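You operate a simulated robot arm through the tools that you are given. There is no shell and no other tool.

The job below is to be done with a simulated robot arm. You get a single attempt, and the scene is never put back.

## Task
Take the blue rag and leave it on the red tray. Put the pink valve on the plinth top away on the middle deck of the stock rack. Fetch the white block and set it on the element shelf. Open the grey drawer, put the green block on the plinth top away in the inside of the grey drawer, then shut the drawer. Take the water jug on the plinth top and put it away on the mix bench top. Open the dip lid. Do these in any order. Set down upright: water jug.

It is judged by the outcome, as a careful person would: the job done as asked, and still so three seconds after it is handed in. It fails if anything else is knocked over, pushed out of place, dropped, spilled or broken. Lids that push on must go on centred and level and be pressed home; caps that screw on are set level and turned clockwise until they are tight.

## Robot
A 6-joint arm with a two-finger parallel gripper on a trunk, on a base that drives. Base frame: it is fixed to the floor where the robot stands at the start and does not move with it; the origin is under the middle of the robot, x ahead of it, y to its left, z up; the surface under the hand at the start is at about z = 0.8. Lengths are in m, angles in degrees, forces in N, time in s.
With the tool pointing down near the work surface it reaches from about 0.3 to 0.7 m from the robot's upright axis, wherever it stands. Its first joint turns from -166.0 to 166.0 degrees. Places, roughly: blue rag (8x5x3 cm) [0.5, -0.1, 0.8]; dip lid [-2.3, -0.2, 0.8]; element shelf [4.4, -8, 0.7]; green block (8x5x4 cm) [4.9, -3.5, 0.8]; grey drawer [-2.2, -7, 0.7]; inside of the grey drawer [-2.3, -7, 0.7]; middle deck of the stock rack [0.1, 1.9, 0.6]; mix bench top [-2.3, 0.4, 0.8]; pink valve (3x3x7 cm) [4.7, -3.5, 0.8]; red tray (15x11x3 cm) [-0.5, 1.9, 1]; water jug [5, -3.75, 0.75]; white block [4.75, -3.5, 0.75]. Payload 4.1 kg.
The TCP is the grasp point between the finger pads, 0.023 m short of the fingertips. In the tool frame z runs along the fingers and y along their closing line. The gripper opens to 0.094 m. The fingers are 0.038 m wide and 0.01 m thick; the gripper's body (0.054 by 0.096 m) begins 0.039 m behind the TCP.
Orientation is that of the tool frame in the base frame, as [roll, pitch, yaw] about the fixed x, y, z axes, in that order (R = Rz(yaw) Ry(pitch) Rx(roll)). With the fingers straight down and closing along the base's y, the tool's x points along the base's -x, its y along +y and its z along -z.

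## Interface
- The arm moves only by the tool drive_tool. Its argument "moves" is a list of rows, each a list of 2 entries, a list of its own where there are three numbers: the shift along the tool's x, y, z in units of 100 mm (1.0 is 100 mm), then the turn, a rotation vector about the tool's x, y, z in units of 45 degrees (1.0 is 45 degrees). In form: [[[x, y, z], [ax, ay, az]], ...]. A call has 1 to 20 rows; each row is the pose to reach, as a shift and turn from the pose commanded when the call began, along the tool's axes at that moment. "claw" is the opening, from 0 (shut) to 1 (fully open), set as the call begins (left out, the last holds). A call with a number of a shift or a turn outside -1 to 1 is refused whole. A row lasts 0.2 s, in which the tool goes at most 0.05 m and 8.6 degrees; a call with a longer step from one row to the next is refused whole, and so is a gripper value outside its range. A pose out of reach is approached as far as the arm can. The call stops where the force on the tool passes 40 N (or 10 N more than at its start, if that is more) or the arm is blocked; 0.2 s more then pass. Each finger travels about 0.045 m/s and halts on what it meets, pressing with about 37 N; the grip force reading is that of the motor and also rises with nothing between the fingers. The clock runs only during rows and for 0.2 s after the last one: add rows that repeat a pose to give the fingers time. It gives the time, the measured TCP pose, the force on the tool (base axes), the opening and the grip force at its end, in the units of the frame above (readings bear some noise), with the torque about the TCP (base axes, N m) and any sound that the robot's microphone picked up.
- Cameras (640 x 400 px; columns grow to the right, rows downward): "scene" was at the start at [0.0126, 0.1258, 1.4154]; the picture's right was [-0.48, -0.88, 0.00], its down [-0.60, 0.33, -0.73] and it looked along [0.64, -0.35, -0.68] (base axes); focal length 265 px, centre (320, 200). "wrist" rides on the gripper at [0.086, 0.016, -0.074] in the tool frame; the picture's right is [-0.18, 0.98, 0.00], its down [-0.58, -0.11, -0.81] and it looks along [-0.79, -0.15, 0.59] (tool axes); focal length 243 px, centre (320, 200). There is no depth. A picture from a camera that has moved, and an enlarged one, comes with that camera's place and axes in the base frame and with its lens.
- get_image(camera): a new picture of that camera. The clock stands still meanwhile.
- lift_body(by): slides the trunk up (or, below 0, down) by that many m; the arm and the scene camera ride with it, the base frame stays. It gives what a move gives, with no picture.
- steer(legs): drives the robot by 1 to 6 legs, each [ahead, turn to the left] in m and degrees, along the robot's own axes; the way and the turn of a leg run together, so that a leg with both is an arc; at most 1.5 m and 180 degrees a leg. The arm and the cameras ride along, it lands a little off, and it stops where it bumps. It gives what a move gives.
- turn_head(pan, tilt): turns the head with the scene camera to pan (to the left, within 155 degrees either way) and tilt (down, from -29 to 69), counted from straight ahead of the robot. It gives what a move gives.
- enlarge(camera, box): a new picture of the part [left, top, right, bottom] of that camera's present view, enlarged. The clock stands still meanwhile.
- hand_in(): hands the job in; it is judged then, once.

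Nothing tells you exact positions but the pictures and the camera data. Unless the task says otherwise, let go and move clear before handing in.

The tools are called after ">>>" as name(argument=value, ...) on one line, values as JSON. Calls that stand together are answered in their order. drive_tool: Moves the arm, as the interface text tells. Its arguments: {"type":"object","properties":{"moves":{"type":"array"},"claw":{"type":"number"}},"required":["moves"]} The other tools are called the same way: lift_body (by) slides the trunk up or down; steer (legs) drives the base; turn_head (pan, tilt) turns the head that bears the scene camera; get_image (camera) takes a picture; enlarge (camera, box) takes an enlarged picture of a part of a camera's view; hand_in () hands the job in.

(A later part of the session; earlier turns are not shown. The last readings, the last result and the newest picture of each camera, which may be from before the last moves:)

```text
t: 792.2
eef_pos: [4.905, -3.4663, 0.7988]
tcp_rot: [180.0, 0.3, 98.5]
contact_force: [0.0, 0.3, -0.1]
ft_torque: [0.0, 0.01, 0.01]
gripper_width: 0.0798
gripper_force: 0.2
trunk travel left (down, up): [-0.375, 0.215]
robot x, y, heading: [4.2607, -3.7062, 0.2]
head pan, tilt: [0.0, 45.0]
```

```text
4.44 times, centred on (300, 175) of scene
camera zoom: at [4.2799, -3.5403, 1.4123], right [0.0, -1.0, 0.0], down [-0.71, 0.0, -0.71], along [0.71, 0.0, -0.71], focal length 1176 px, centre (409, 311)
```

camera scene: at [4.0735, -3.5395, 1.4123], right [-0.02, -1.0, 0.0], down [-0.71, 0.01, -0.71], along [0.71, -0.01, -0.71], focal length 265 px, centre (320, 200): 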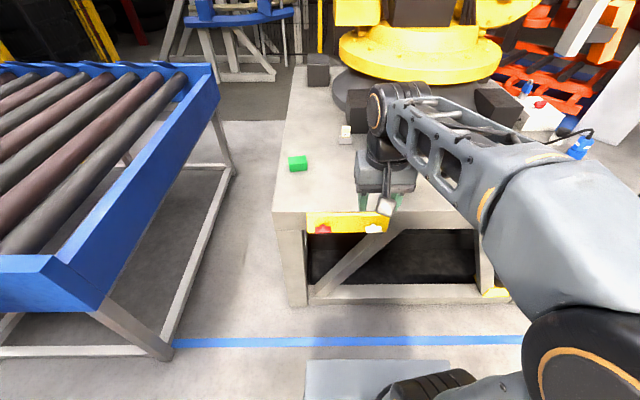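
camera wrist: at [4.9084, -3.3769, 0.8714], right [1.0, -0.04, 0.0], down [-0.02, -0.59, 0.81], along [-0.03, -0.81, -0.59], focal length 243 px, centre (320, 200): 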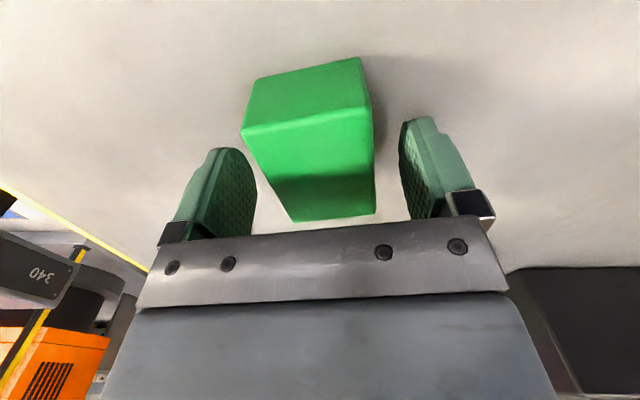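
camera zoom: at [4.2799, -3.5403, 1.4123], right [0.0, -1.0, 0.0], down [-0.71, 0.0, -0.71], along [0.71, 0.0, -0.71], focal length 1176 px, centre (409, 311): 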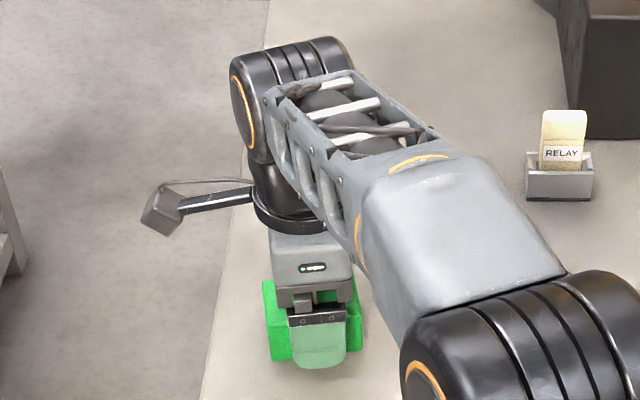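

>>> drive_tool(moves=[[[0.03, 0, 0.06], [0, 0, 0]], [[0.03, 0, 0.06], [0, 0, 0]]])

>>> drive_tool(moves=[[[0, 0, 0], [0, 0, 0]], [[0, 0, 0], [0, 0, 0]], [[0, 0, 0], [0, 0, 0]], [[0, 0, 0], [0, 0, 0]], [[0, 0, 0], [0, 0, 0]], [[0, 0, 0], [0, 0, 0]]], claw=0.3)

>>> drive_tool(moves=[[[0, 0, -0.1], [0, 0, 0]], [[0, 0, -0.4], [0, 0, 0]], [[0, 0, -0.7], [0, 0, 0]], [[0, 0, -1.0], [0, 0, 0]]])

>>> get_image(camera="wrist")

```text
t: 792.8
eef_pos: [4.9052, -3.4633, 0.7932]
tcp_rot: [180.0, 0.2, 98.6]
contact_force: [0.3, 0.9, -0.7]
ft_torque: [0.0, 0.01, 0.03]
gripper_width: 0.0797
gripper_force: 0.0
trunk travel left (down, up): [-0.375, 0.215]
robot x, y, heading: [4.26, -3.7058, 0.2]
head pan, tilt: [0.0, 45.0]
```

```text
t: 794.2
eef_pos: [4.9043, -3.4631, 0.7927]
tcp_rot: [179.9, 0.2, 98.5]
contact_force: [-0.2, 0.6, -0.1]
ft_torque: [-0.07, -0.05, -0.01]
gripper_width: 0.0496
gripper_force: 37.1
trunk travel left (down, up): [-0.375, 0.215]
robot x, y, heading: [4.2555, -3.7063, 0.2]
head pan, tilt: [0.0, 45.0]
```

```text
t: 795.2
eef_pos: [4.9042, -3.4635, 0.8937]
tcp_rot: [-179.9, 0.3, 98.7]
contact_force: [1.0, 0.9, -2.0]
ft_torque: [-0.02, 0.0, 0.01]
gripper_width: 0.0497
gripper_force: 37.2
trunk travel left (down, up): [-0.375, 0.215]
robot x, y, heading: [4.2583, -3.7052, 0.2]
head pan, tilt: [0.0, 45.0]
```

```text
taken
camera wrist: at [4.9081, -3.3742, 0.9652], right [1.0, -0.04, 0.0], down [-0.02, -0.59, 0.81], along [-0.03, -0.81, -0.59], focal length 243 px, centre (320, 200)
```

wrist: 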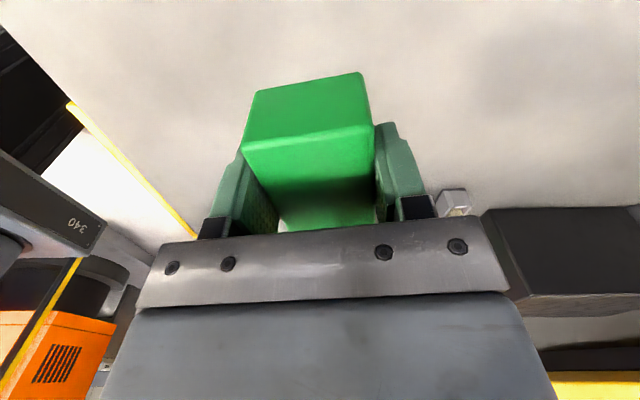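

The green block is held. I'll raise and tuck the arm, then drive to the drawer.

>>> drive_tool(moves=[[[0, 0, -0.4], [0, 0, 0]], [[-0.15, -0.3, -0.6], [0, 0, 0]], [[-0.3, -0.65, -0.7], [0, 0, 0]], [[-0.5, -0.98, -0.8], [0, 0, 0]]])

>>> drive_tool(moves=[[[-0.15, -0.3, -0.2], [0, 0, 0]], [[-0.3, -0.65, -0.4], [0, 0, 0]], [[-0.5, -0.98, -0.6], [0, 0, 0]]])

>>> drive_tool(moves=[[[-0.15, -0.3, -0.1], [0, 0, 0]], [[-0.3, -0.65, -0.2], [0, 0, 0]], [[-0.55, -0.9, -0.25], [0, 0, 0]]])

>>> get_image(camera="scene")

```text
t: 796.2
eef_pos: [4.8141, -3.5264, 0.9717]
tcp_rot: [-180.0, 0.2, 98.6]
contact_force: [-0.6, 0.5, -2.2]
ft_torque: [0.03, 0.01, 0.01]
gripper_width: 0.0498
gripper_force: 37.0
trunk travel left (down, up): [-0.375, 0.215]
robot x, y, heading: [4.2609, -3.7048, 0.2]
head pan, tilt: [0.0, 45.0]
```

```text
t: 797.0
eef_pos: [4.7242, -3.5903, 1.0321]
tcp_rot: [-180.0, 0.1, 98.5]
contact_force: [1.6, 0.4, -0.7]
ft_torque: [0.02, 0.02, 0.0]
gripper_width: 0.0497
gripper_force: 36.9
trunk travel left (down, up): [-0.375, 0.215]
robot x, y, heading: [4.2601, -3.7093, 0.2]
head pan, tilt: [0.0, 45.0]
```

```text
t: 797.8
eef_pos: [4.6434, -3.6595, 1.0584]
tcp_rot: [-180.0, 0.2, 98.6]
contact_force: [-1.1, -0.2, -1.8]
ft_torque: [0.0, -0.02, 0.02]
gripper_width: 0.0494
gripper_force: 37.3
trunk travel left (down, up): [-0.375, 0.215]
robot x, y, heading: [4.2582, -3.7099, 0.2]
head pan, tilt: [0.0, 45.0]
```

```text
taken
camera scene: at [4.2798, -3.5404, 1.4123], right [0.0, -1.0, 0.0], down [-0.71, 0.0, -0.71], along [0.71, 0.0, -0.71], focal length 265 px, centre (320, 200)
```

scene: 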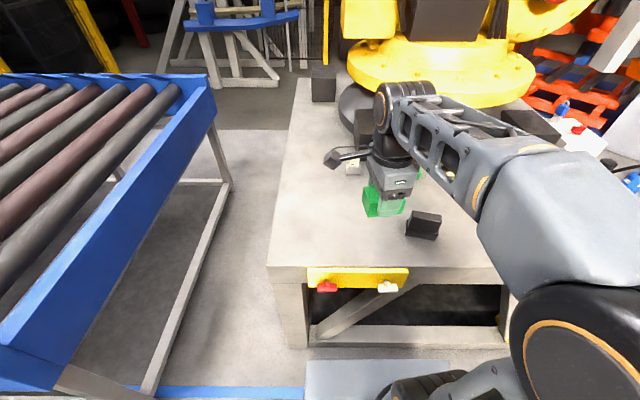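

>>> steer(legs=[[-0.95, 0], [0, 1.2], [-1.5, 0]])

>>> steer(legs=[[0, 89], [1.5, 0], [1.45, 0]])

```text
t: 810.2
eef_pos: [2.1893, -3.6906, 1.0586]
tcp_rot: [-180.0, 0.2, 100.1]
contact_force: [0.4, 0.3, -2.1]
ft_torque: [0.0, -0.01, -0.01]
gripper_width: 0.0496
gripper_force: 36.9
trunk travel left (down, up): [-0.375, 0.215]
robot x, y, heading: [1.8061, -3.7481, 1.6]
head pan, tilt: [0.0, 45.0]
```

```text
t: 828.2
eef_pos: [1.7138, -0.3992, 1.0587]
tcp_rot: [180.0, 0.1, -170.6]
contact_force: [0.1, -0.4, -1.7]
ft_torque: [-0.02, -0.01, 0.0]
gripper_width: 0.0497
gripper_force: 37.3
trunk travel left (down, up): [-0.375, 0.215]
robot x, y, heading: [1.7716, -0.7838, 91.0]
head pan, tilt: [0.0, 45.0]
```

>>> steer(legs=[[0, -16.5], [1.5, 0], [0.2, 0], [0, 105.5], [1.5, 0], [1.5, 0]])

```text
t: 856.2
eef_pos: [-1.1572, 0.8966, 1.0575]
tcp_rot: [180.0, 0.2, -83.5]
contact_force: [0.8, -0.2, -1.6]
ft_torque: [-0.02, -0.02, -0.02]
gripper_width: 0.0494
gripper_force: 37.2
trunk travel left (down, up): [-0.375, 0.215]
robot x, y, heading: [-0.7684, 0.9266, 178.3]
head pan, tilt: [0.0, 45.0]
```

>>> steer(legs=[[0.2, 0], [0.65, 91.5], [1.5, 0], [1.5, 0]])

>>> turn_head(pan=0, tilt=25)

>>> get_image(camera="scene")

```text
t: 875.8
eef_pos: [-1.2852, -2.857, 1.0587]
tcp_rot: [-180.0, 0.3, 9.1]
contact_force: [0.1, -0.4, -2.5]
ft_torque: [0.0, 0.0, 0.02]
gripper_width: 0.0497
gripper_force: 37.1
trunk travel left (down, up): [-0.375, 0.215]
robot x, y, heading: [-1.335, -2.4757, -88.9]
head pan, tilt: [0.0, 45.0]
cut short: leg 2
```

```text
t: 876.6
eef_pos: [-1.285, -2.8581, 1.0568]
tcp_rot: [-180.0, 0.2, 9.1]
contact_force: [-0.2, 0.8, -2.1]
ft_torque: [0.01, -0.01, 0.02]
gripper_width: 0.0498
gripper_force: 36.7
trunk travel left (down, up): [-0.375, 0.215]
robot x, y, heading: [-1.3344, -2.4753, -89.1]
head pan, tilt: [0.0, 25.0]
```

```text
taken
camera scene: at [-1.1692, -2.5037, 1.4428], right [-1.0, -0.01, 0.0], down [-0.01, 0.42, -0.91], along [0.01, -0.91, -0.42], focal length 265 px, centre (320, 200)
```

scene: 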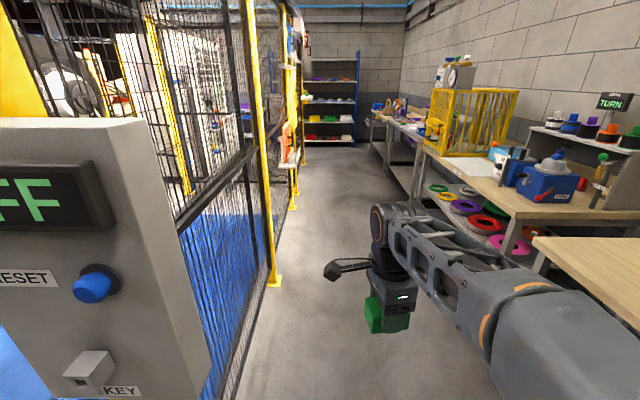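

>>> steer(legs=[[0, -3.5], [1.5, 0], [1.3, 0]])

>>> get_image(camera="scene")

```text
t: 890.6
eef_pos: [-1.4237, -5.6523, 1.058]
tcp_rot: [180.0, 0.2, 6.6]
contact_force: [0.2, -0.1, -1.5]
ft_torque: [-0.03, 0.05, 0.01]
gripper_width: 0.0498
gripper_force: 36.8
trunk travel left (down, up): [-0.375, 0.215]
robot x, y, heading: [-1.4586, -5.2687, -91.7]
head pan, tilt: [0.0, 25.0]
```

```text
taken
camera scene: at [-1.2935, -5.3047, 1.4428], right [-1.0, 0.03, 0.0], down [0.01, 0.42, -0.91], along [-0.03, -0.91, -0.42], focal length 265 px, centre (320, 200)
```

scene: 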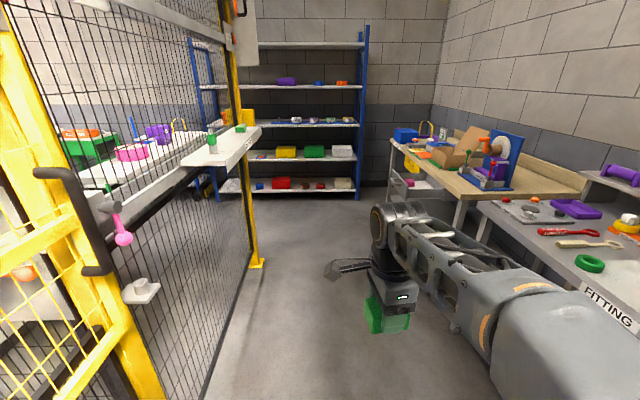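

The drawer is still open ahead on the right. I'll drive down and face it.

>>> steer(legs=[[0, 3.5], [0.9, 0], [0.85, 0], [0, -92]])

>>> turn_head(pan=5, tilt=45)

>>> get_image(camera="scene")

>>> get_image(camera="wrist")

```text
t: 903.8
eef_pos: [-1.7925, -7.0596, 1.0589]
tcp_rot: [180.0, 0.2, -82.0]
contact_force: [-0.4, -0.1, -1.8]
ft_torque: [0.01, -0.02, 0.01]
gripper_width: 0.0496
gripper_force: 36.5
trunk travel left (down, up): [-0.375, 0.215]
robot x, y, heading: [-1.4069, -7.0158, 179.5]
head pan, tilt: [0.0, 25.0]
```

```text
t: 904.7
eef_pos: [-1.7928, -7.0598, 1.0584]
tcp_rot: [-180.0, 0.2, -82.1]
contact_force: [0.1, 0.0, -2.9]
ft_torque: [0.0, -0.02, -0.04]
gripper_width: 0.0497
gripper_force: 36.8
trunk travel left (down, up): [-0.375, 0.215]
robot x, y, heading: [-1.406, -7.0171, 179.4]
head pan, tilt: [5.0, 45.0]
```

```text
taken
camera scene: at [-1.4301, -7.1912, 1.4123], right [-0.08, 1.0, 0.0], down [0.7, 0.06, -0.71], along [-0.71, -0.06, -0.71], focal length 265 px, centre (320, 200)
```

scene: 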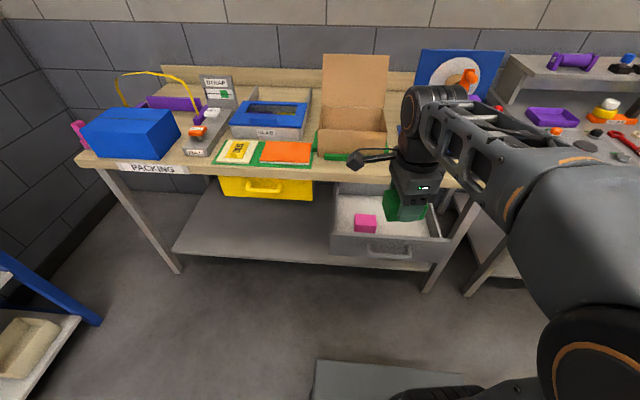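

```text
taken
camera wrist: at [-1.7968, -7.1471, 1.1308], right [-1.0, 0.05, 0.0], down [0.03, 0.59, 0.81], along [0.04, 0.81, -0.59], focal length 243 px, centre (320, 200)
```

wrist: 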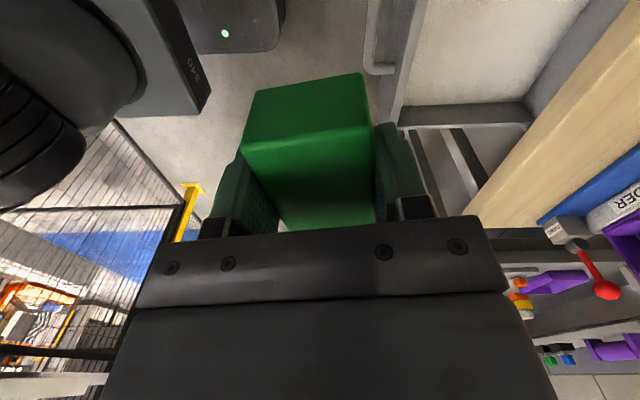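

>>> enlarge(camera="scene", box=[310, 160, 470, 280])

```text
3.33 times, centred on (390, 220) of scene
camera zoom: at [-1.4301, -7.1912, 1.4123], right [-0.08, 1.0, 0.0], down [0.7, 0.06, -0.71], along [-0.71, -0.06, -0.71], focal length 882 px, centre (87, 133)
```

zoom: 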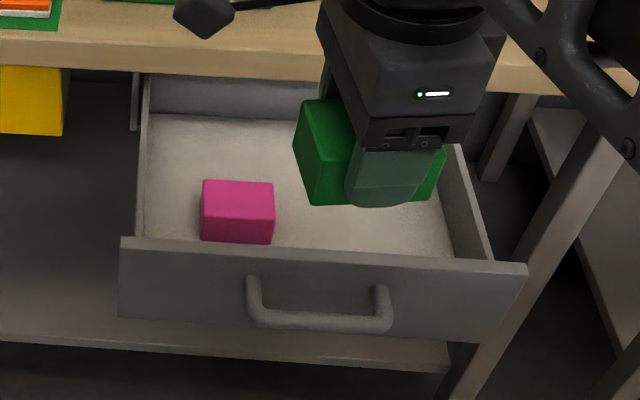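

The drawer interior is clear on the right, with the pink item at the left. I'll place the green block around [-2.035, -6.955], moving above that spot and straightening the yaw.

>>> drive_tool(moves=[[[-0.15, 0.25, 0], [0, 0, 0.06]], [[-0.3, 0.5, 0], [0, 0, 0.12]], [[-0.46, 0.75, 0], [0, 0, 0.178]]])

>>> get_image(camera="scene")

```text
t: 905.5
eef_pos: [-1.8754, -7.0225, 1.0588]
tcp_rot: [179.9, 0.2, -90.1]
contact_force: [0.1, -0.2, -2.2]
ft_torque: [0.02, 0.02, -0.01]
gripper_width: 0.0497
gripper_force: 36.7
trunk travel left (down, up): [-0.375, 0.215]
robot x, y, heading: [-1.4086, -7.0181, 179.5]
head pan, tilt: [5.0, 45.0]
```

```text
taken
camera scene: at [-1.4301, -7.1911, 1.4123], right [-0.08, 1.0, 0.0], down [0.7, 0.06, -0.71], along [-0.7, -0.06, -0.71], focal length 265 px, centre (320, 200)
```

scene: 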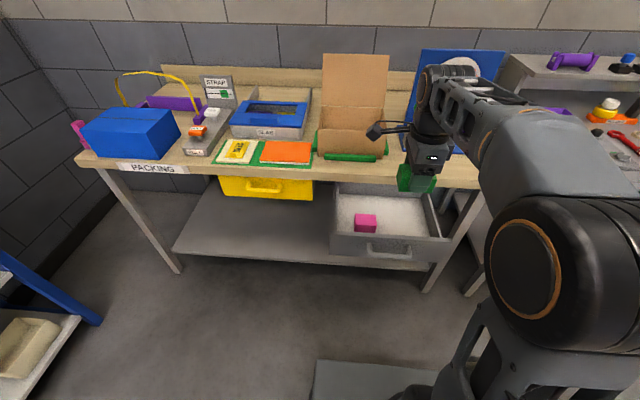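

>>> drive_tool(moves=[[[-0.11, 0.27, 0], [0, 0, 0]], [[-0.22, 0.54, 0], [0, 0, 0]], [[-0.34, 0.8, 0], [0, 0, 0]]])

>>> drive_tool(moves=[[[-0.11, 0.27, 0.1], [0, 0, 0]], [[-0.22, 0.54, 0.3], [0, 0, 0]], [[-0.34, 0.8, 0.6], [0, 0, 0]]])

>>> get_image(camera="scene")

>>> get_image(camera="wrist")

```text
t: 906.3
eef_pos: [-1.9532, -6.9898, 1.0586]
tcp_rot: [-179.9, 0.2, -90.0]
contact_force: [-0.2, -0.3, -1.3]
ft_torque: [-0.01, -0.01, 0.01]
gripper_width: 0.0497
gripper_force: 37.4
trunk travel left (down, up): [-0.375, 0.215]
robot x, y, heading: [-1.4071, -7.018, 179.5]
head pan, tilt: [5.0, 45.0]
```

```text
t: 907.1
eef_pos: [-2.0347, -6.9535, 0.9973]
tcp_rot: [180.0, 0.3, -90.1]
contact_force: [0.1, -0.1, -1.0]
ft_torque: [-0.02, 0.0, 0.02]
gripper_width: 0.0497
gripper_force: 37.3
trunk travel left (down, up): [-0.375, 0.215]
robot x, y, heading: [-1.4114, -7.0108, 179.7]
head pan, tilt: [5.0, 45.0]
```

```text
taken
camera scene: at [-1.4302, -7.1911, 1.4123], right [-0.08, 1.0, 0.0], down [0.7, 0.06, -0.71], along [-0.7, -0.06, -0.71], focal length 265 px, centre (320, 200)
```

scene: 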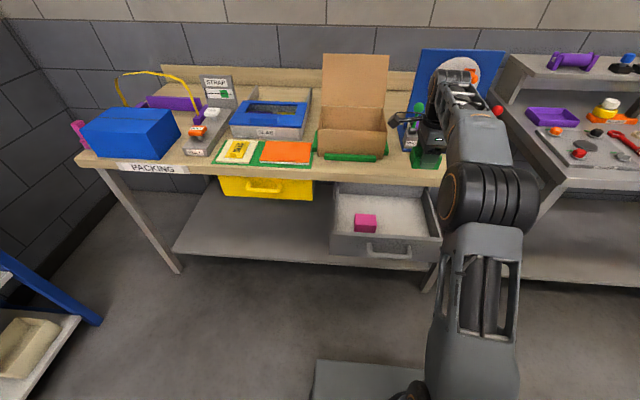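

```text
taken
camera wrist: at [-2.051, -7.0409, 1.0706], right [-0.98, 0.19, 0.0], down [0.11, 0.58, 0.81], along [0.15, 0.79, -0.59], focal length 243 px, centre (320, 200)
```

wrist: 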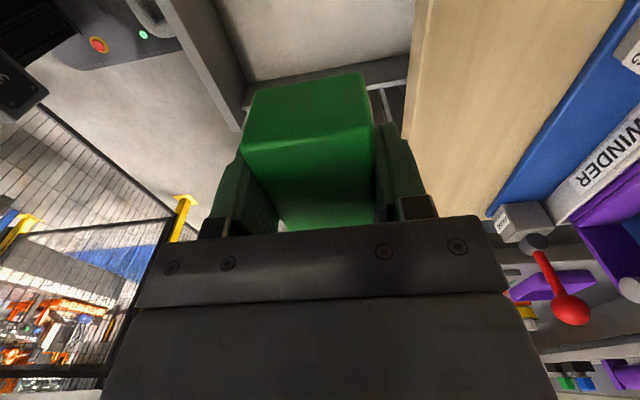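

>>> drive_tool(moves=[[[0, -0.12, 0.3], [0, 0, 0]], [[0, -0.12, 0.65], [0, 0, 0]], [[0, -0.12, 1.0], [0, 0, 0]]])

>>> get_image(camera="wrist")

>>> enlarge(camera="scene", box=[310, 120, 490, 280])

```text
t: 907.9
eef_pos: [-2.0221, -6.9556, 0.8984]
tcp_rot: [-180.0, 0.2, -90.1]
contact_force: [-0.7, -0.3, -1.7]
ft_torque: [0.03, 0.03, -0.03]
gripper_width: 0.0497
gripper_force: 37.1
trunk travel left (down, up): [-0.375, 0.215]
robot x, y, heading: [-1.408, -7.0164, 179.6]
head pan, tilt: [5.0, 45.0]
```

```text
taken
camera wrist: at [-2.0381, -7.0414, 0.9715], right [-0.98, 0.19, 0.0], down [0.11, 0.58, 0.81], along [0.15, 0.79, -0.59], focal length 243 px, centre (320, 200)
```

wrist: 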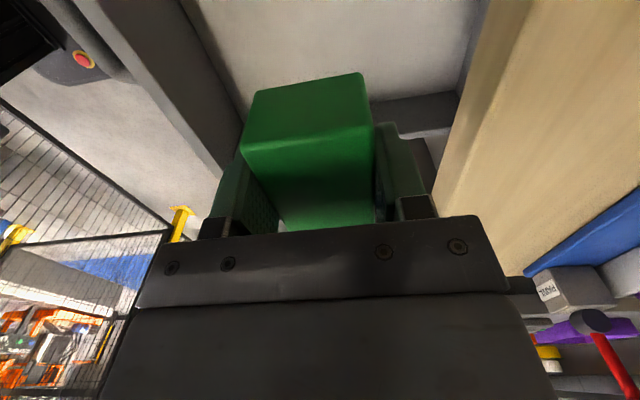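

```text
2.50 times, centred on (400, 200) of scene
camera zoom: at [-1.4302, -7.1911, 1.4123], right [-0.08, 1.0, 0.0], down [0.7, 0.06, -0.71], along [-0.7, -0.06, -0.71], focal length 662 px, centre (120, 200)
```

zoom: 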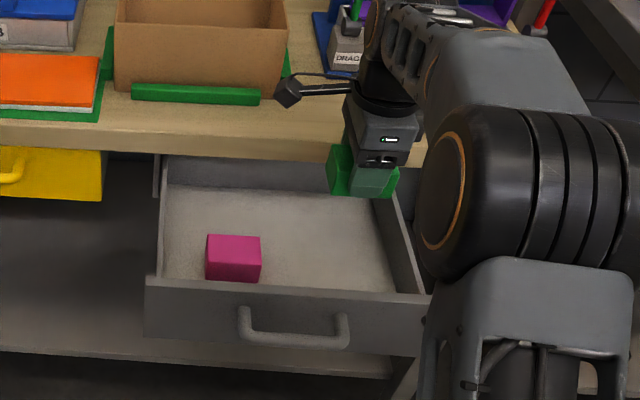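

>>> drive_tool(moves=[[[0, 0, 0.3], [0, 0, 0]], [[0, 0, 0.65], [0, 0, 0]], [[0, 0, 1.0], [0, 0, 0]]])

>>> get_image(camera="wrist")

>>> enlarge(camera="scene", box=[310, 120, 490, 280])

```text
t: 908.7
eef_pos: [-2.0224, -6.955, 0.7991]
tcp_rot: [-179.9, 0.2, -90.1]
contact_force: [0.1, 1.4, -1.2]
ft_torque: [0.01, -0.03, 0.01]
gripper_width: 0.0497
gripper_force: 36.9
trunk travel left (down, up): [-0.375, 0.215]
robot x, y, heading: [-1.4083, -7.0162, 179.1]
head pan, tilt: [5.0, 45.0]
```

```text
taken
camera wrist: at [-2.0382, -7.0412, 0.8715], right [-0.98, 0.19, 0.0], down [0.11, 0.58, 0.81], along [0.15, 0.79, -0.59], focal length 243 px, centre (320, 200)
```

wrist: 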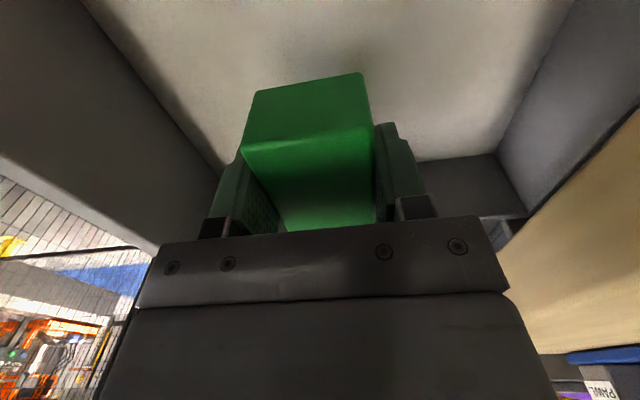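

```text
2.50 times, centred on (400, 200) of scene
camera zoom: at [-1.4301, -7.1911, 1.4123], right [-0.08, 1.0, 0.0], down [0.7, 0.06, -0.71], along [-0.7, -0.06, -0.71], focal length 662 px, centre (120, 200)
```

zoom: 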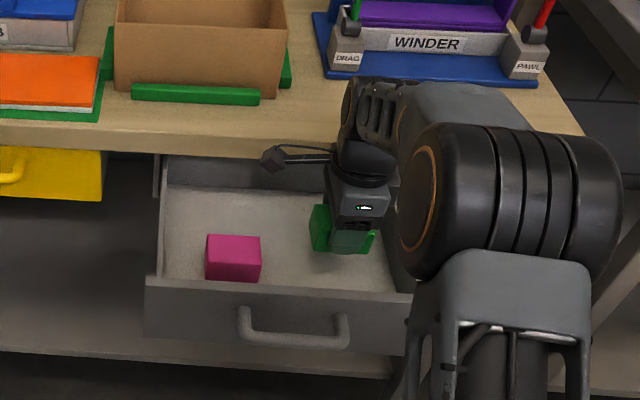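

>>> drive_tool(moves=[[[0, -0.1, 0], [0, 0, 0]], [[0, -0.1, 0.2], [0, 0, 0]], [[0, -0.1, 0.4], [0, 0, 0]]])

>>> drive_tool(moves=[[[0, 0, 0.07], [0, 0, 0]], [[0, 0, 0.14], [0, 0, 0]]])

>>> get_image(camera="wrist")

>>> enlarge(camera="scene", box=[310, 120, 490, 280])

```text
t: 909.5
eef_pos: [-2.0117, -6.9555, 0.7575]
tcp_rot: [180.0, 0.2, -90.2]
contact_force: [-0.7, -0.1, -1.4]
ft_torque: [0.03, -0.03, -0.02]
gripper_width: 0.0501
gripper_force: 36.6
trunk travel left (down, up): [-0.375, 0.215]
robot x, y, heading: [-1.4062, -7.0145, 179.6]
head pan, tilt: [5.0, 45.0]
```

```text
t: 910.1
eef_pos: [-2.0137, -6.954, 0.7496]
tcp_rot: [179.3, 0.3, -90.1]
contact_force: [0.1, -0.4, 33.2]
ft_torque: [-0.13, -0.56, -0.02]
gripper_width: 0.0499
gripper_force: 37.1
trunk travel left (down, up): [-0.375, 0.215]
robot x, y, heading: [-1.4109, -7.0156, 179.7]
head pan, tilt: [5.0, 45.0]
```

```text
taken
camera wrist: at [-2.0284, -7.0408, 0.823], right [-0.98, 0.19, 0.01], down [0.12, 0.58, 0.81], along [0.14, 0.8, -0.59], focal length 243 px, centre (320, 200)
```

wrist: 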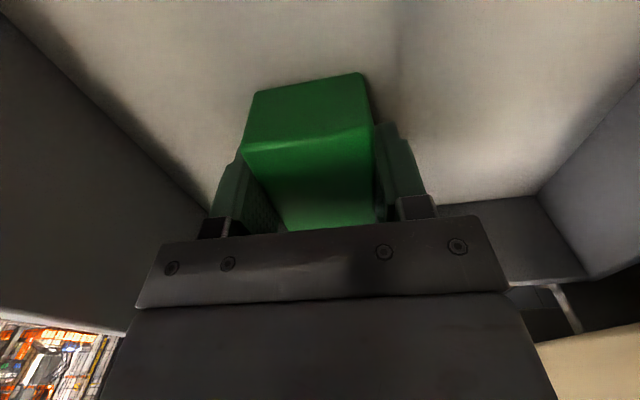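

```text
2.50 times, centred on (400, 200) of scene
camera zoom: at [-1.4272, -7.1914, 1.4131], right [-0.08, 1.0, 0.0], down [0.7, 0.06, -0.71], along [-0.71, -0.06, -0.71], focal length 662 px, centre (120, 200)
```

zoom: 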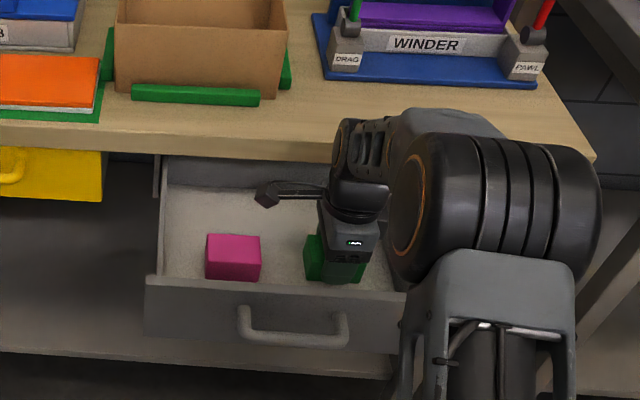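

The block has touched the drawer floor. I'll ease off, open the fingers slightly and lift out.

>>> drive_tool(moves=[[[0, 0, -0.04], [0, 0, 0]], [[0, 0, -0.04], [0, 0, 0]]])

>>> drive_tool(moves=[[[0, 0, 0], [0, 0, 0]], [[0, 0, 0], [0, 0, 0]], [[0, 0, 0], [0, 0, 0]]], claw=0.75)

>>> drive_tool(moves=[[[0, 0, -0.25], [0, 0, 0]], [[0, 0, -0.6], [0, 0, 0]], [[0, 0, -1.0], [0, 0, 0]]])

>>> get_image(camera="wrist")

>>> enlarge(camera="scene", box=[310, 120, 490, 280])

```text
t: 910.7
eef_pos: [-2.0123, -6.9546, 0.7506]
tcp_rot: [179.7, 0.2, -90.2]
contact_force: [-5.6, 1.4, 26.1]
ft_torque: [0.29, 0.04, 0.07]
gripper_width: 0.0496
gripper_force: 37.4
trunk travel left (down, up): [-0.375, 0.215]
robot x, y, heading: [-1.4111, -7.0187, 179.3]
head pan, tilt: [5.0, 45.0]
```

```text
t: 911.5
eef_pos: [-2.0116, -6.9543, 0.7471]
tcp_rot: [-179.9, 0.1, -90.1]
contact_force: [0.6, -0.2, -0.2]
ft_torque: [0.02, 0.0, -0.01]
gripper_width: 0.0706
gripper_force: 0.0
trunk travel left (down, up): [-0.375, 0.215]
robot x, y, heading: [-1.4086, -7.0179, 179.6]
head pan, tilt: [5.0, 45.0]
```

```text
t: 912.3
eef_pos: [-2.012, -6.9563, 0.8482]
tcp_rot: [-179.9, 0.2, -90.1]
contact_force: [-0.5, 0.1, -0.1]
ft_torque: [0.02, 0.0, -0.01]
gripper_width: 0.0703
gripper_force: 0.0
trunk travel left (down, up): [-0.375, 0.215]
robot x, y, heading: [-1.4043, -7.0196, 179.5]
head pan, tilt: [5.0, 45.0]
```

```text
taken
camera wrist: at [-2.0276, -7.0419, 0.9208], right [-0.98, 0.19, 0.0], down [0.11, 0.58, 0.81], along [0.15, 0.79, -0.59], focal length 243 px, centre (320, 200)
```

wrist: 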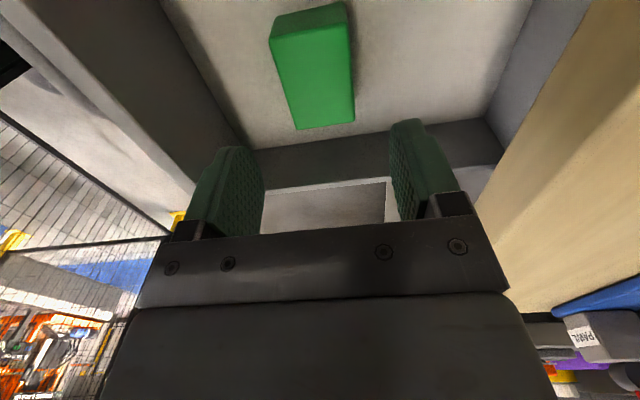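

```text
2.50 times, centred on (400, 200) of scene
camera zoom: at [-1.4301, -7.1911, 1.4122], right [-0.08, 1.0, 0.0], down [0.7, 0.06, -0.71], along [-0.7, -0.06, -0.71], focal length 662 px, centre (120, 200)
```

zoom: 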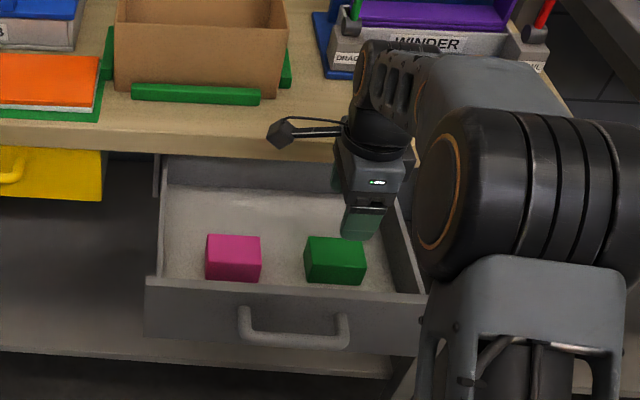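

The green block lies flat in the drawer beside the pink item. Now I'll lift clear, back off and reorient the tool to push the drawer shut.

>>> drive_tool(moves=[[[0, 0, -0.4], [0, 0, 0]], [[0, 0, -0.8], [0, 0, 0]], [[0, -0.3, -1.0], [0, 0, 0]], [[0, -0.7, -1.0], [0, 0, 0]], [[0, -1.0, -1.0], [0, 0, 0]]], claw=0.0)

>>> drive_tool(moves=[[[0, -0.3, 0], [0, 0, -0.17]], [[0, -0.6, 0], [0, 0, -0.34]], [[0, -0.9, 0], [0, 0, -0.51]], [[0, -0.9, 0], [0, 0, -0.68]], [[0, -0.9, 0], [0, 0, -0.84]], [[0, -0.9, 0], [0, 0, -1.0]]])

>>> drive_tool(moves=[[[0, 0, 0], [0, 0, -0.17]], [[0, 0, 0], [0, 0, -0.34]], [[0, 0, 0], [0, 0, -0.51]], [[0, 0, 0], [0, 0, -0.68]], [[0, 0, 0], [0, 0, -0.84]], [[0, 0, 0], [0, 0, -1.0]]])

>>> steer(legs=[[-0.13, 0]])

>>> get_image(camera="scene")

```text
t: 913.5
eef_pos: [-1.9102, -6.9548, 0.9486]
tcp_rot: [180.0, 0.2, -90.1]
contact_force: [-0.6, 0.2, -0.3]
ft_torque: [-0.02, 0.02, -0.02]
gripper_width: 0.0002
gripper_force: 37.3
trunk travel left (down, up): [-0.375, 0.215]
robot x, y, heading: [-1.4066, -7.0171, 179.2]
head pan, tilt: [5.0, 45.0]
```

```text
t: 914.9
eef_pos: [-1.8213, -6.9558, 0.949]
tcp_rot: [-179.8, 0.3, -45.0]
contact_force: [0.3, -0.3, -0.1]
ft_torque: [0.02, -0.03, 0.02]
gripper_width: 0.0
gripper_force: 36.8
trunk travel left (down, up): [-0.375, 0.215]
robot x, y, heading: [-1.4088, -7.0176, 179.2]
head pan, tilt: [5.0, 45.0]
```

```text
t: 916.3
eef_pos: [-1.8207, -6.9569, 0.9479]
tcp_rot: [-179.8, 0.0, 0.0]
contact_force: [-0.3, -0.1, 0.1]
ft_torque: [-0.01, 0.03, 0.0]
gripper_width: 0.0
gripper_force: 37.5
trunk travel left (down, up): [-0.375, 0.215]
robot x, y, heading: [-1.4075, -7.017, 179.6]
head pan, tilt: [5.0, 45.0]
```

```text
t: 917.5
eef_pos: [-1.6921, -6.9569, 0.9489]
tcp_rot: [-179.7, 0.1, -0.2]
contact_force: [0.2, 0.4, -0.2]
ft_torque: [0.0, -0.02, -0.02]
gripper_width: 0.0
gripper_force: 37.1
trunk travel left (down, up): [-0.375, 0.215]
robot x, y, heading: [-1.2851, -7.0158, 179.2]
head pan, tilt: [5.0, 45.0]
```

```text
taken
camera scene: at [-1.3005, -7.1923, 1.4123], right [-0.08, 1.0, 0.0], down [0.71, 0.05, -0.71], along [-0.7, -0.05, -0.71], focal length 265 px, centre (320, 200)
```

scene: 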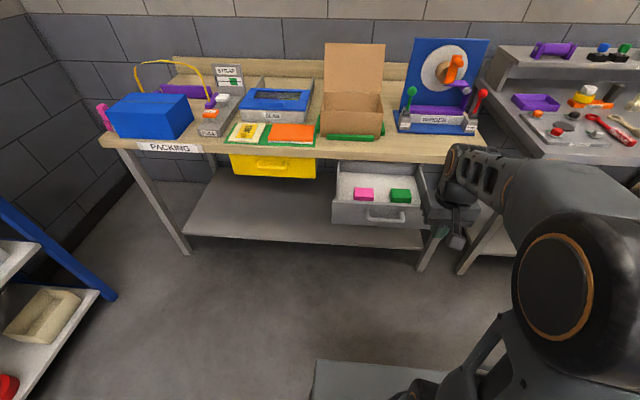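

>>> drive_tool(moves=[[[-0.25, -0.16, 0.2], [0, 0, 0]], [[-0.5, -0.32, 0.4], [0, 0, 0]], [[-0.75, -0.48, 0.6], [0, 0, 0]], [[-1.0, -0.65, 0.8], [0, 0, 0]]], claw=0.0)

>>> drive_tool(moves=[[[0, 0, 0], [0, -0.17, 0]], [[0, 0, 0], [0, -0.34, 0]], [[0, 0, 0], [0, -0.51, 0]], [[0, 0, 0], [0, -0.68, 0]], [[0, 0, 0], [0, -0.84, 0]], [[0, 0, 0], [0, -1.0, 0]]])

>>> get_image(camera="scene")

>>> get_image(camera="wrist")

```text
t: 918.5
eef_pos: [-1.7919, -6.8923, 0.8684]
tcp_rot: [-179.7, 0.0, -0.2]
contact_force: [0.3, -0.2, 0.1]
ft_torque: [0.0, -0.02, 0.01]
gripper_width: 0.0
gripper_force: 37.4
trunk travel left (down, up): [-0.375, 0.215]
robot x, y, heading: [-1.2799, -7.0179, 179.4]
head pan, tilt: [5.0, 45.0]
```

```text
t: 920.0
eef_pos: [-1.792, -6.8929, 0.8684]
tcp_rot: [179.7, 42.2, -0.1]
contact_force: [-1.0, 0.5, -0.4]
ft_torque: [-0.01, -0.02, 0.02]
gripper_width: 0.0
gripper_force: 37.1
trunk travel left (down, up): [-0.375, 0.215]
robot x, y, heading: [-1.28, -7.0207, 179.3]
head pan, tilt: [5.0, 45.0]
```

```text
taken
camera scene: at [-1.3004, -7.1923, 1.4123], right [-0.08, 1.0, 0.0], down [0.7, 0.05, -0.71], along [-0.7, -0.05, -0.71], focal length 265 px, centre (320, 200)
```

scene: 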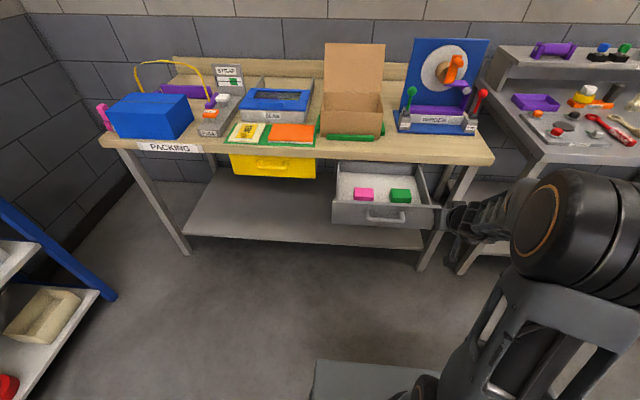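

```text
taken
camera wrist: at [-1.6764, -6.9078, 0.864], right [-0.13, -0.98, 0.13], down [0.11, 0.11, 0.99], along [-0.98, 0.15, 0.1], focal length 243 px, centre (320, 200)
```

wrist: 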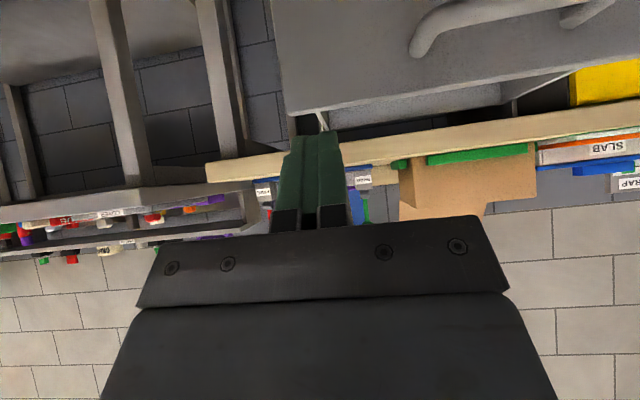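

Fingers line up with the drawer's front panel, right of the handle. I'll lower in front of the panel.

>>> drive_tool(moves=[[[0.06, 0, 0.24], [0, -0.03, 0]], [[0.12, 0, 0.48], [0, -0.06, 0]], [[0.17, 0, 0.72], [0, -0.09, 0]]])

>>> drive_tool(moves=[[[0.06, 0, 0.2], [0, -0.03, 0]], [[0.12, 0, 0.4], [0, -0.06, 0]], [[0.17, 0, 0.6], [0, -0.09, 0]]])

>>> get_image(camera="wrist")

>>> enlarge(camera="scene", box=[310, 140, 490, 260])

```text
t: 920.8
eef_pos: [-1.8302, -6.8921, 0.8062]
tcp_rot: [-179.6, 49.1, 0.1]
contact_force: [-0.2, 0.5, -0.2]
ft_torque: [-0.02, 0.02, 0.0]
gripper_width: 0.0002
gripper_force: 36.8
trunk travel left (down, up): [-0.375, 0.215]
robot x, y, heading: [-1.2792, -7.0165, 179.4]
head pan, tilt: [5.0, 45.0]
```

```text
t: 921.5
eef_pos: [-1.8663, -6.8916, 0.7542]
tcp_rot: [-179.6, 53.1, 0.2]
contact_force: [0.5, -0.3, -0.3]
ft_torque: [-0.04, 0.0, 0.02]
gripper_width: 0.0
gripper_force: 37.3
trunk travel left (down, up): [-0.375, 0.215]
robot x, y, heading: [-1.278, -7.0173, 179.4]
head pan, tilt: [5.0, 45.0]
```

```text
taken
camera wrist: at [-1.7535, -6.9064, 0.7278], right [-0.11, -0.98, 0.14], down [0.3, 0.1, 0.95], along [-0.95, 0.15, 0.28], focal length 243 px, centre (320, 200)
```

wrist: 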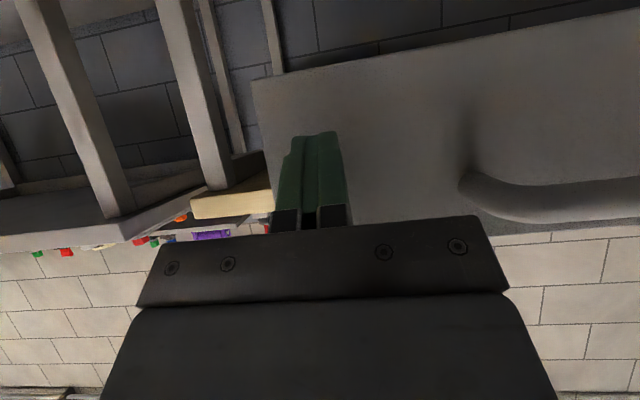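

```text
3.33 times, centred on (400, 200) of scene
camera zoom: at [-1.3004, -7.1923, 1.4123], right [-0.08, 1.0, 0.0], down [0.7, 0.05, -0.71], along [-0.71, -0.05, -0.71], focal length 882 px, centre (53, 200)
```

zoom: 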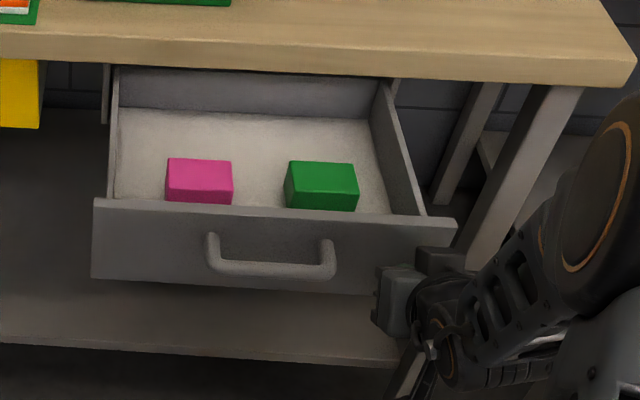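

I'll lower 2 cm for bench clearance, then push the panel straight in (-x).

>>> drive_tool(moves=[[[0.08, 0, 0.06], [0, 0, 0]], [[0.16, 0, 0.12], [0, 0, 0]], [[0.07, 0, 0.24], [0, 0, 0]], [[-0.02, 0, 0.36], [0, 0, 0]]])

>>> drive_tool(moves=[[[-0.09, 0, 0.12], [0, 0, 0]], [[-0.18, 0, 0.24], [0, 0, 0]], [[-0.27, 0, 0.36], [0, 0, 0]], [[-0.36, 0, 0.48], [0, 0, 0]]])

>>> enlarge(camera="scene", box=[310, 140, 490, 260])

```text
t: 922.5
eef_pos: [-1.8941, -6.8895, 0.7345]
tcp_rot: [-179.5, 53.1, 0.0]
contact_force: [-0.3, 0.4, 0.0]
ft_torque: [0.0, 0.0, -0.01]
gripper_width: 0.0
gripper_force: 36.3
trunk travel left (down, up): [-0.375, 0.215]
robot x, y, heading: [-1.2787, -7.0179, 179.4]
head pan, tilt: [5.0, 45.0]
```

```text
t: 923.5
eef_pos: [-1.9548, -6.8913, 0.7324]
tcp_rot: [-179.6, 53.1, 0.2]
contact_force: [0.0, -0.3, -0.2]
ft_torque: [0.0, -0.01, 0.01]
gripper_width: 0.0
gripper_force: 37.1
trunk travel left (down, up): [-0.375, 0.215]
robot x, y, heading: [-1.2805, -7.0164, 179.6]
head pan, tilt: [5.0, 45.0]
```

```text
3.33 times, centred on (400, 200) of scene
camera zoom: at [-1.3004, -7.1923, 1.4123], right [-0.08, 1.0, 0.0], down [0.7, 0.05, -0.71], along [-0.7, -0.05, -0.71], focal length 882 px, centre (53, 200)
```

zoom: 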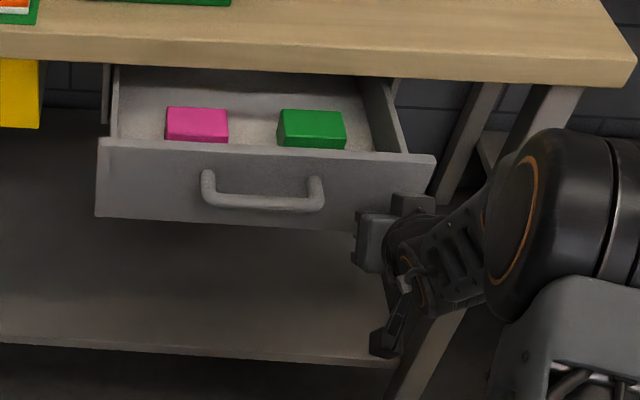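

The drawer is sliding in smoothly. I'll continue pushing.

>>> drive_tool(moves=[[[-0.1, 0, 0.13], [0, 0, 0]], [[-0.2, 0, 0.27], [0, 0, 0]], [[-0.3, 0, 0.4], [0, 0, 0]], [[-0.4, 0, 0.53], [0, 0, 0]], [[-0.5, 0, 0.67], [0, 0, 0]], [[-0.6, 0, 0.8], [0, 0, 0]]])

>>> enlarge(camera="scene", box=[310, 120, 490, 240])

>>> get_image(camera="wrist")

```text
t: 925.0
eef_pos: [-2.0557, -6.8884, 0.7342]
tcp_rot: [-179.4, 53.2, 0.1]
contact_force: [0.1, 0.8, 0.4]
ft_torque: [-0.01, 0.0, 0.01]
gripper_width: 0.0002
gripper_force: 37.3
trunk travel left (down, up): [-0.375, 0.215]
robot x, y, heading: [-1.2812, -7.018, 179.5]
head pan, tilt: [5.0, 45.0]
```

```text
3.33 times, centred on (400, 180) of scene
camera zoom: at [-1.3005, -7.1923, 1.4123], right [-0.08, 1.0, 0.0], down [0.7, 0.05, -0.71], along [-0.7, -0.05, -0.71], focal length 882 px, centre (53, 267)
```

zoom: 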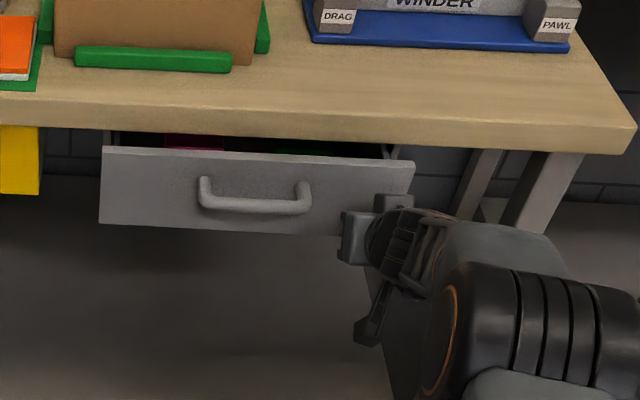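

```text
taken
camera wrist: at [-1.9434, -6.9044, 0.7082], right [-0.11, -0.98, 0.14], down [0.3, 0.1, 0.95], along [-0.95, 0.15, 0.28], focal length 243 px, centre (320, 200)
```

wrist: 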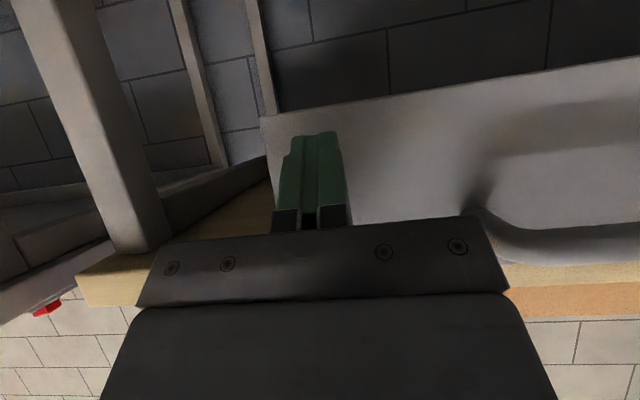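

>>> drive_tool(moves=[[[-0.06, 0, 0.08], [0, 0, 0]], [[-0.12, 0, 0.16], [0, 0, 0]], [[-0.18, 0, 0.24], [0, 0, 0]], [[-0.24, 0, 0.32], [0, 0, 0]], [[-0.3, 0, 0.4], [0, 0, 0]], [[-0.36, 0, 0.48], [0, 0, 0]]])

>>> enlarge(camera="scene", box=[310, 120, 490, 240])

```text
t: 926.2
eef_pos: [-2.1003, -6.8889, 0.7338]
tcp_rot: [-179.7, 52.8, 0.2]
contact_force: [32.3, -5.0, 10.6]
ft_torque: [0.05, 0.38, 0.13]
gripper_width: 0.0
gripper_force: 36.5
out of reach, approached as far as the arm can: row 6
trunk travel left (down, up): [-0.375, 0.215]
robot x, y, heading: [-1.2792, -7.0203, 179.3]
head pan, tilt: [5.0, 45.0]
stopped in row 6: the force on the tool passed its limit at 51 N (the readings are from after the stop); the commanded pose is now the measured one
```

```text
3.33 times, centred on (400, 180) of scene
camera zoom: at [-1.2952, -7.193, 1.4125], right [-0.08, 1.0, 0.0], down [0.7, 0.05, -0.71], along [-0.71, -0.05, -0.7], focal length 882 px, centre (53, 267)
```

zoom: 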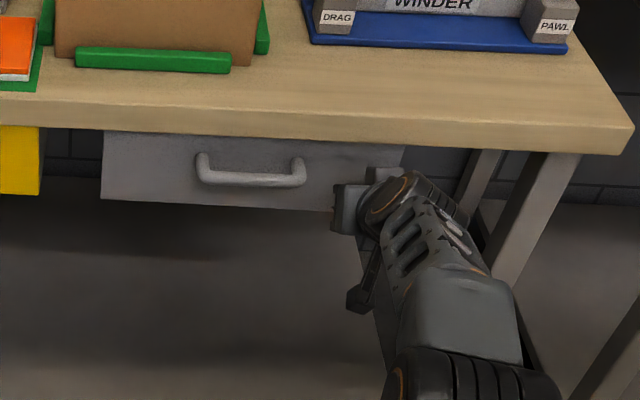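

The push ended firmly against a stop, and the handle is back at its original closed position (x≈-2.113). I'll back the tool away and inspect.

>>> drive_tool(moves=[[[0.09, 0, -0.12], [0, 0, 0]], [[0.27, 0, -0.36], [0, 0, 0]], [[0.5, 0, -0.67], [0, 0, 0]]])

>>> drive_tool(moves=[[[0.1, 0, -0.3], [0, 0, 0]], [[0.2, 0, -0.6], [0, 0, 0]], [[0.2, 0, -0.9], [0, 0, 0]]])

>>> get_image(camera="scene")

>>> enlarge(camera="scene", box=[220, 120, 440, 240])

```text
t: 927.0
eef_pos: [-2.0193, -6.8888, 0.7332]
tcp_rot: [-179.5, 52.6, 0.4]
contact_force: [0.2, 0.2, 0.3]
ft_torque: [0.01, -0.01, -0.01]
gripper_width: 0.0001
gripper_force: 37.3
trunk travel left (down, up): [-0.375, 0.215]
robot x, y, heading: [-1.2757, -7.0188, 179.5]
head pan, tilt: [5.0, 45.0]
```

```text
t: 927.8
eef_pos: [-1.9358, -6.8889, 0.7693]
tcp_rot: [-179.7, 52.6, 0.1]
contact_force: [-0.3, 0.2, -0.3]
ft_torque: [0.01, 0.0, -0.02]
gripper_width: 0.0002
gripper_force: 37.0
trunk travel left (down, up): [-0.375, 0.215]
robot x, y, heading: [-1.2726, -7.0161, 179.3]
head pan, tilt: [5.0, 45.0]
```

```text
taken
camera scene: at [-1.3001, -7.1923, 1.4122], right [-0.08, 1.0, 0.0], down [0.71, 0.05, -0.71], along [-0.7, -0.05, -0.71], focal length 265 px, centre (320, 200)
```

scene: 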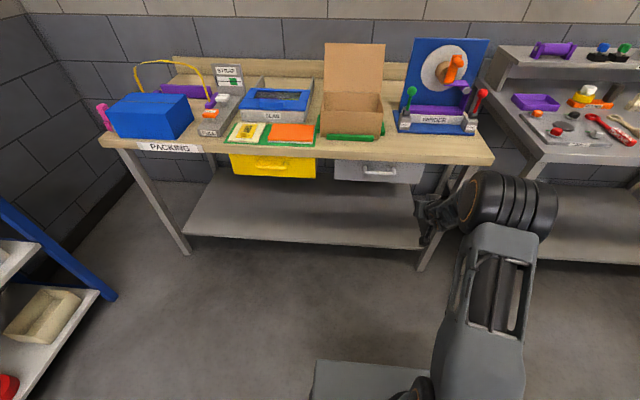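

```text
2.91 times, centred on (330, 180) of scene
camera zoom: at [-1.3001, -7.1923, 1.4122], right [-0.08, 1.0, 0.0], down [0.71, 0.05, -0.71], along [-0.7, -0.05, -0.71], focal length 770 px, centre (291, 258)
```

zoom: 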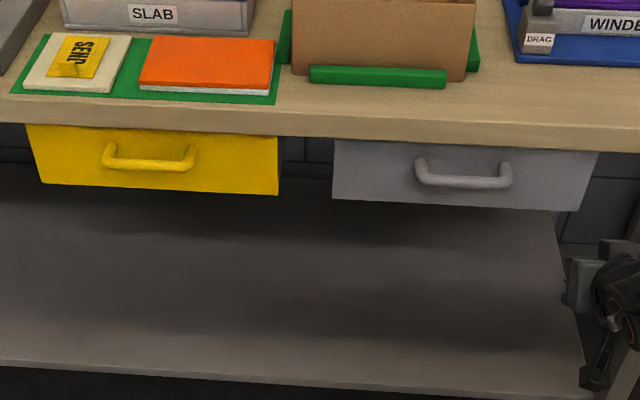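

The grey drawer is flush with the closed yellow one. I'll move the arm well clear before finishing.

>>> drive_tool(moves=[[[0.2, 0, -0.27], [0, 0, 0]], [[0.4, 0, -0.54], [0, 0, 0]], [[0.4, 0, -0.8], [0, 0, 0]], [[0.3, 0, -1.0], [0, 0, 0]]], claw=0.3)

>>> turn_head(pan=5, tilt=40)

>>> get_image(camera="scene")

```text
t: 928.8
eef_pos: [-1.8382, -6.8911, 0.8071]
tcp_rot: [-179.8, 52.5, 0.1]
contact_force: [-0.4, 0.2, -0.6]
ft_torque: [0.0, -0.03, -0.03]
gripper_width: 0.0282
gripper_force: 0.0
trunk travel left (down, up): [-0.375, 0.215]
robot x, y, heading: [-1.2762, -7.019, 179.1]
head pan, tilt: [5.0, 45.0]
```

```text
t: 929.5
eef_pos: [-1.8379, -6.8898, 0.8075]
tcp_rot: [-179.7, 52.6, 0.2]
contact_force: [0.0, 0.0, 0.1]
ft_torque: [0.0, -0.03, 0.0]
gripper_width: 0.0283
gripper_force: 0.3
trunk travel left (down, up): [-0.375, 0.215]
robot x, y, heading: [-1.2767, -7.0187, 179.2]
head pan, tilt: [5.0, 40.0]
```

```text
taken
camera scene: at [-1.3037, -7.1926, 1.4195], right [-0.08, 1.0, 0.0], down [0.64, 0.05, -0.77], along [-0.76, -0.06, -0.64], focal length 265 px, centre (320, 200)
```

scene: 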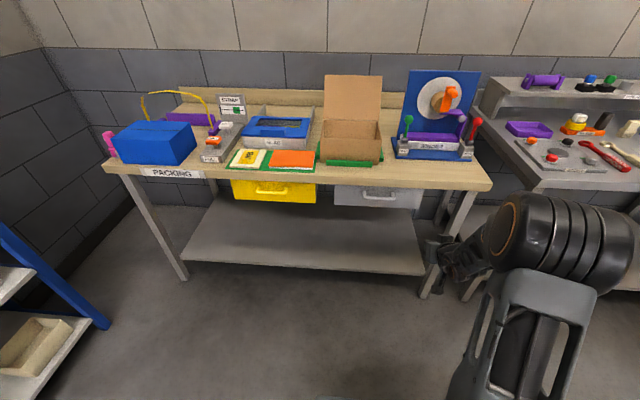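

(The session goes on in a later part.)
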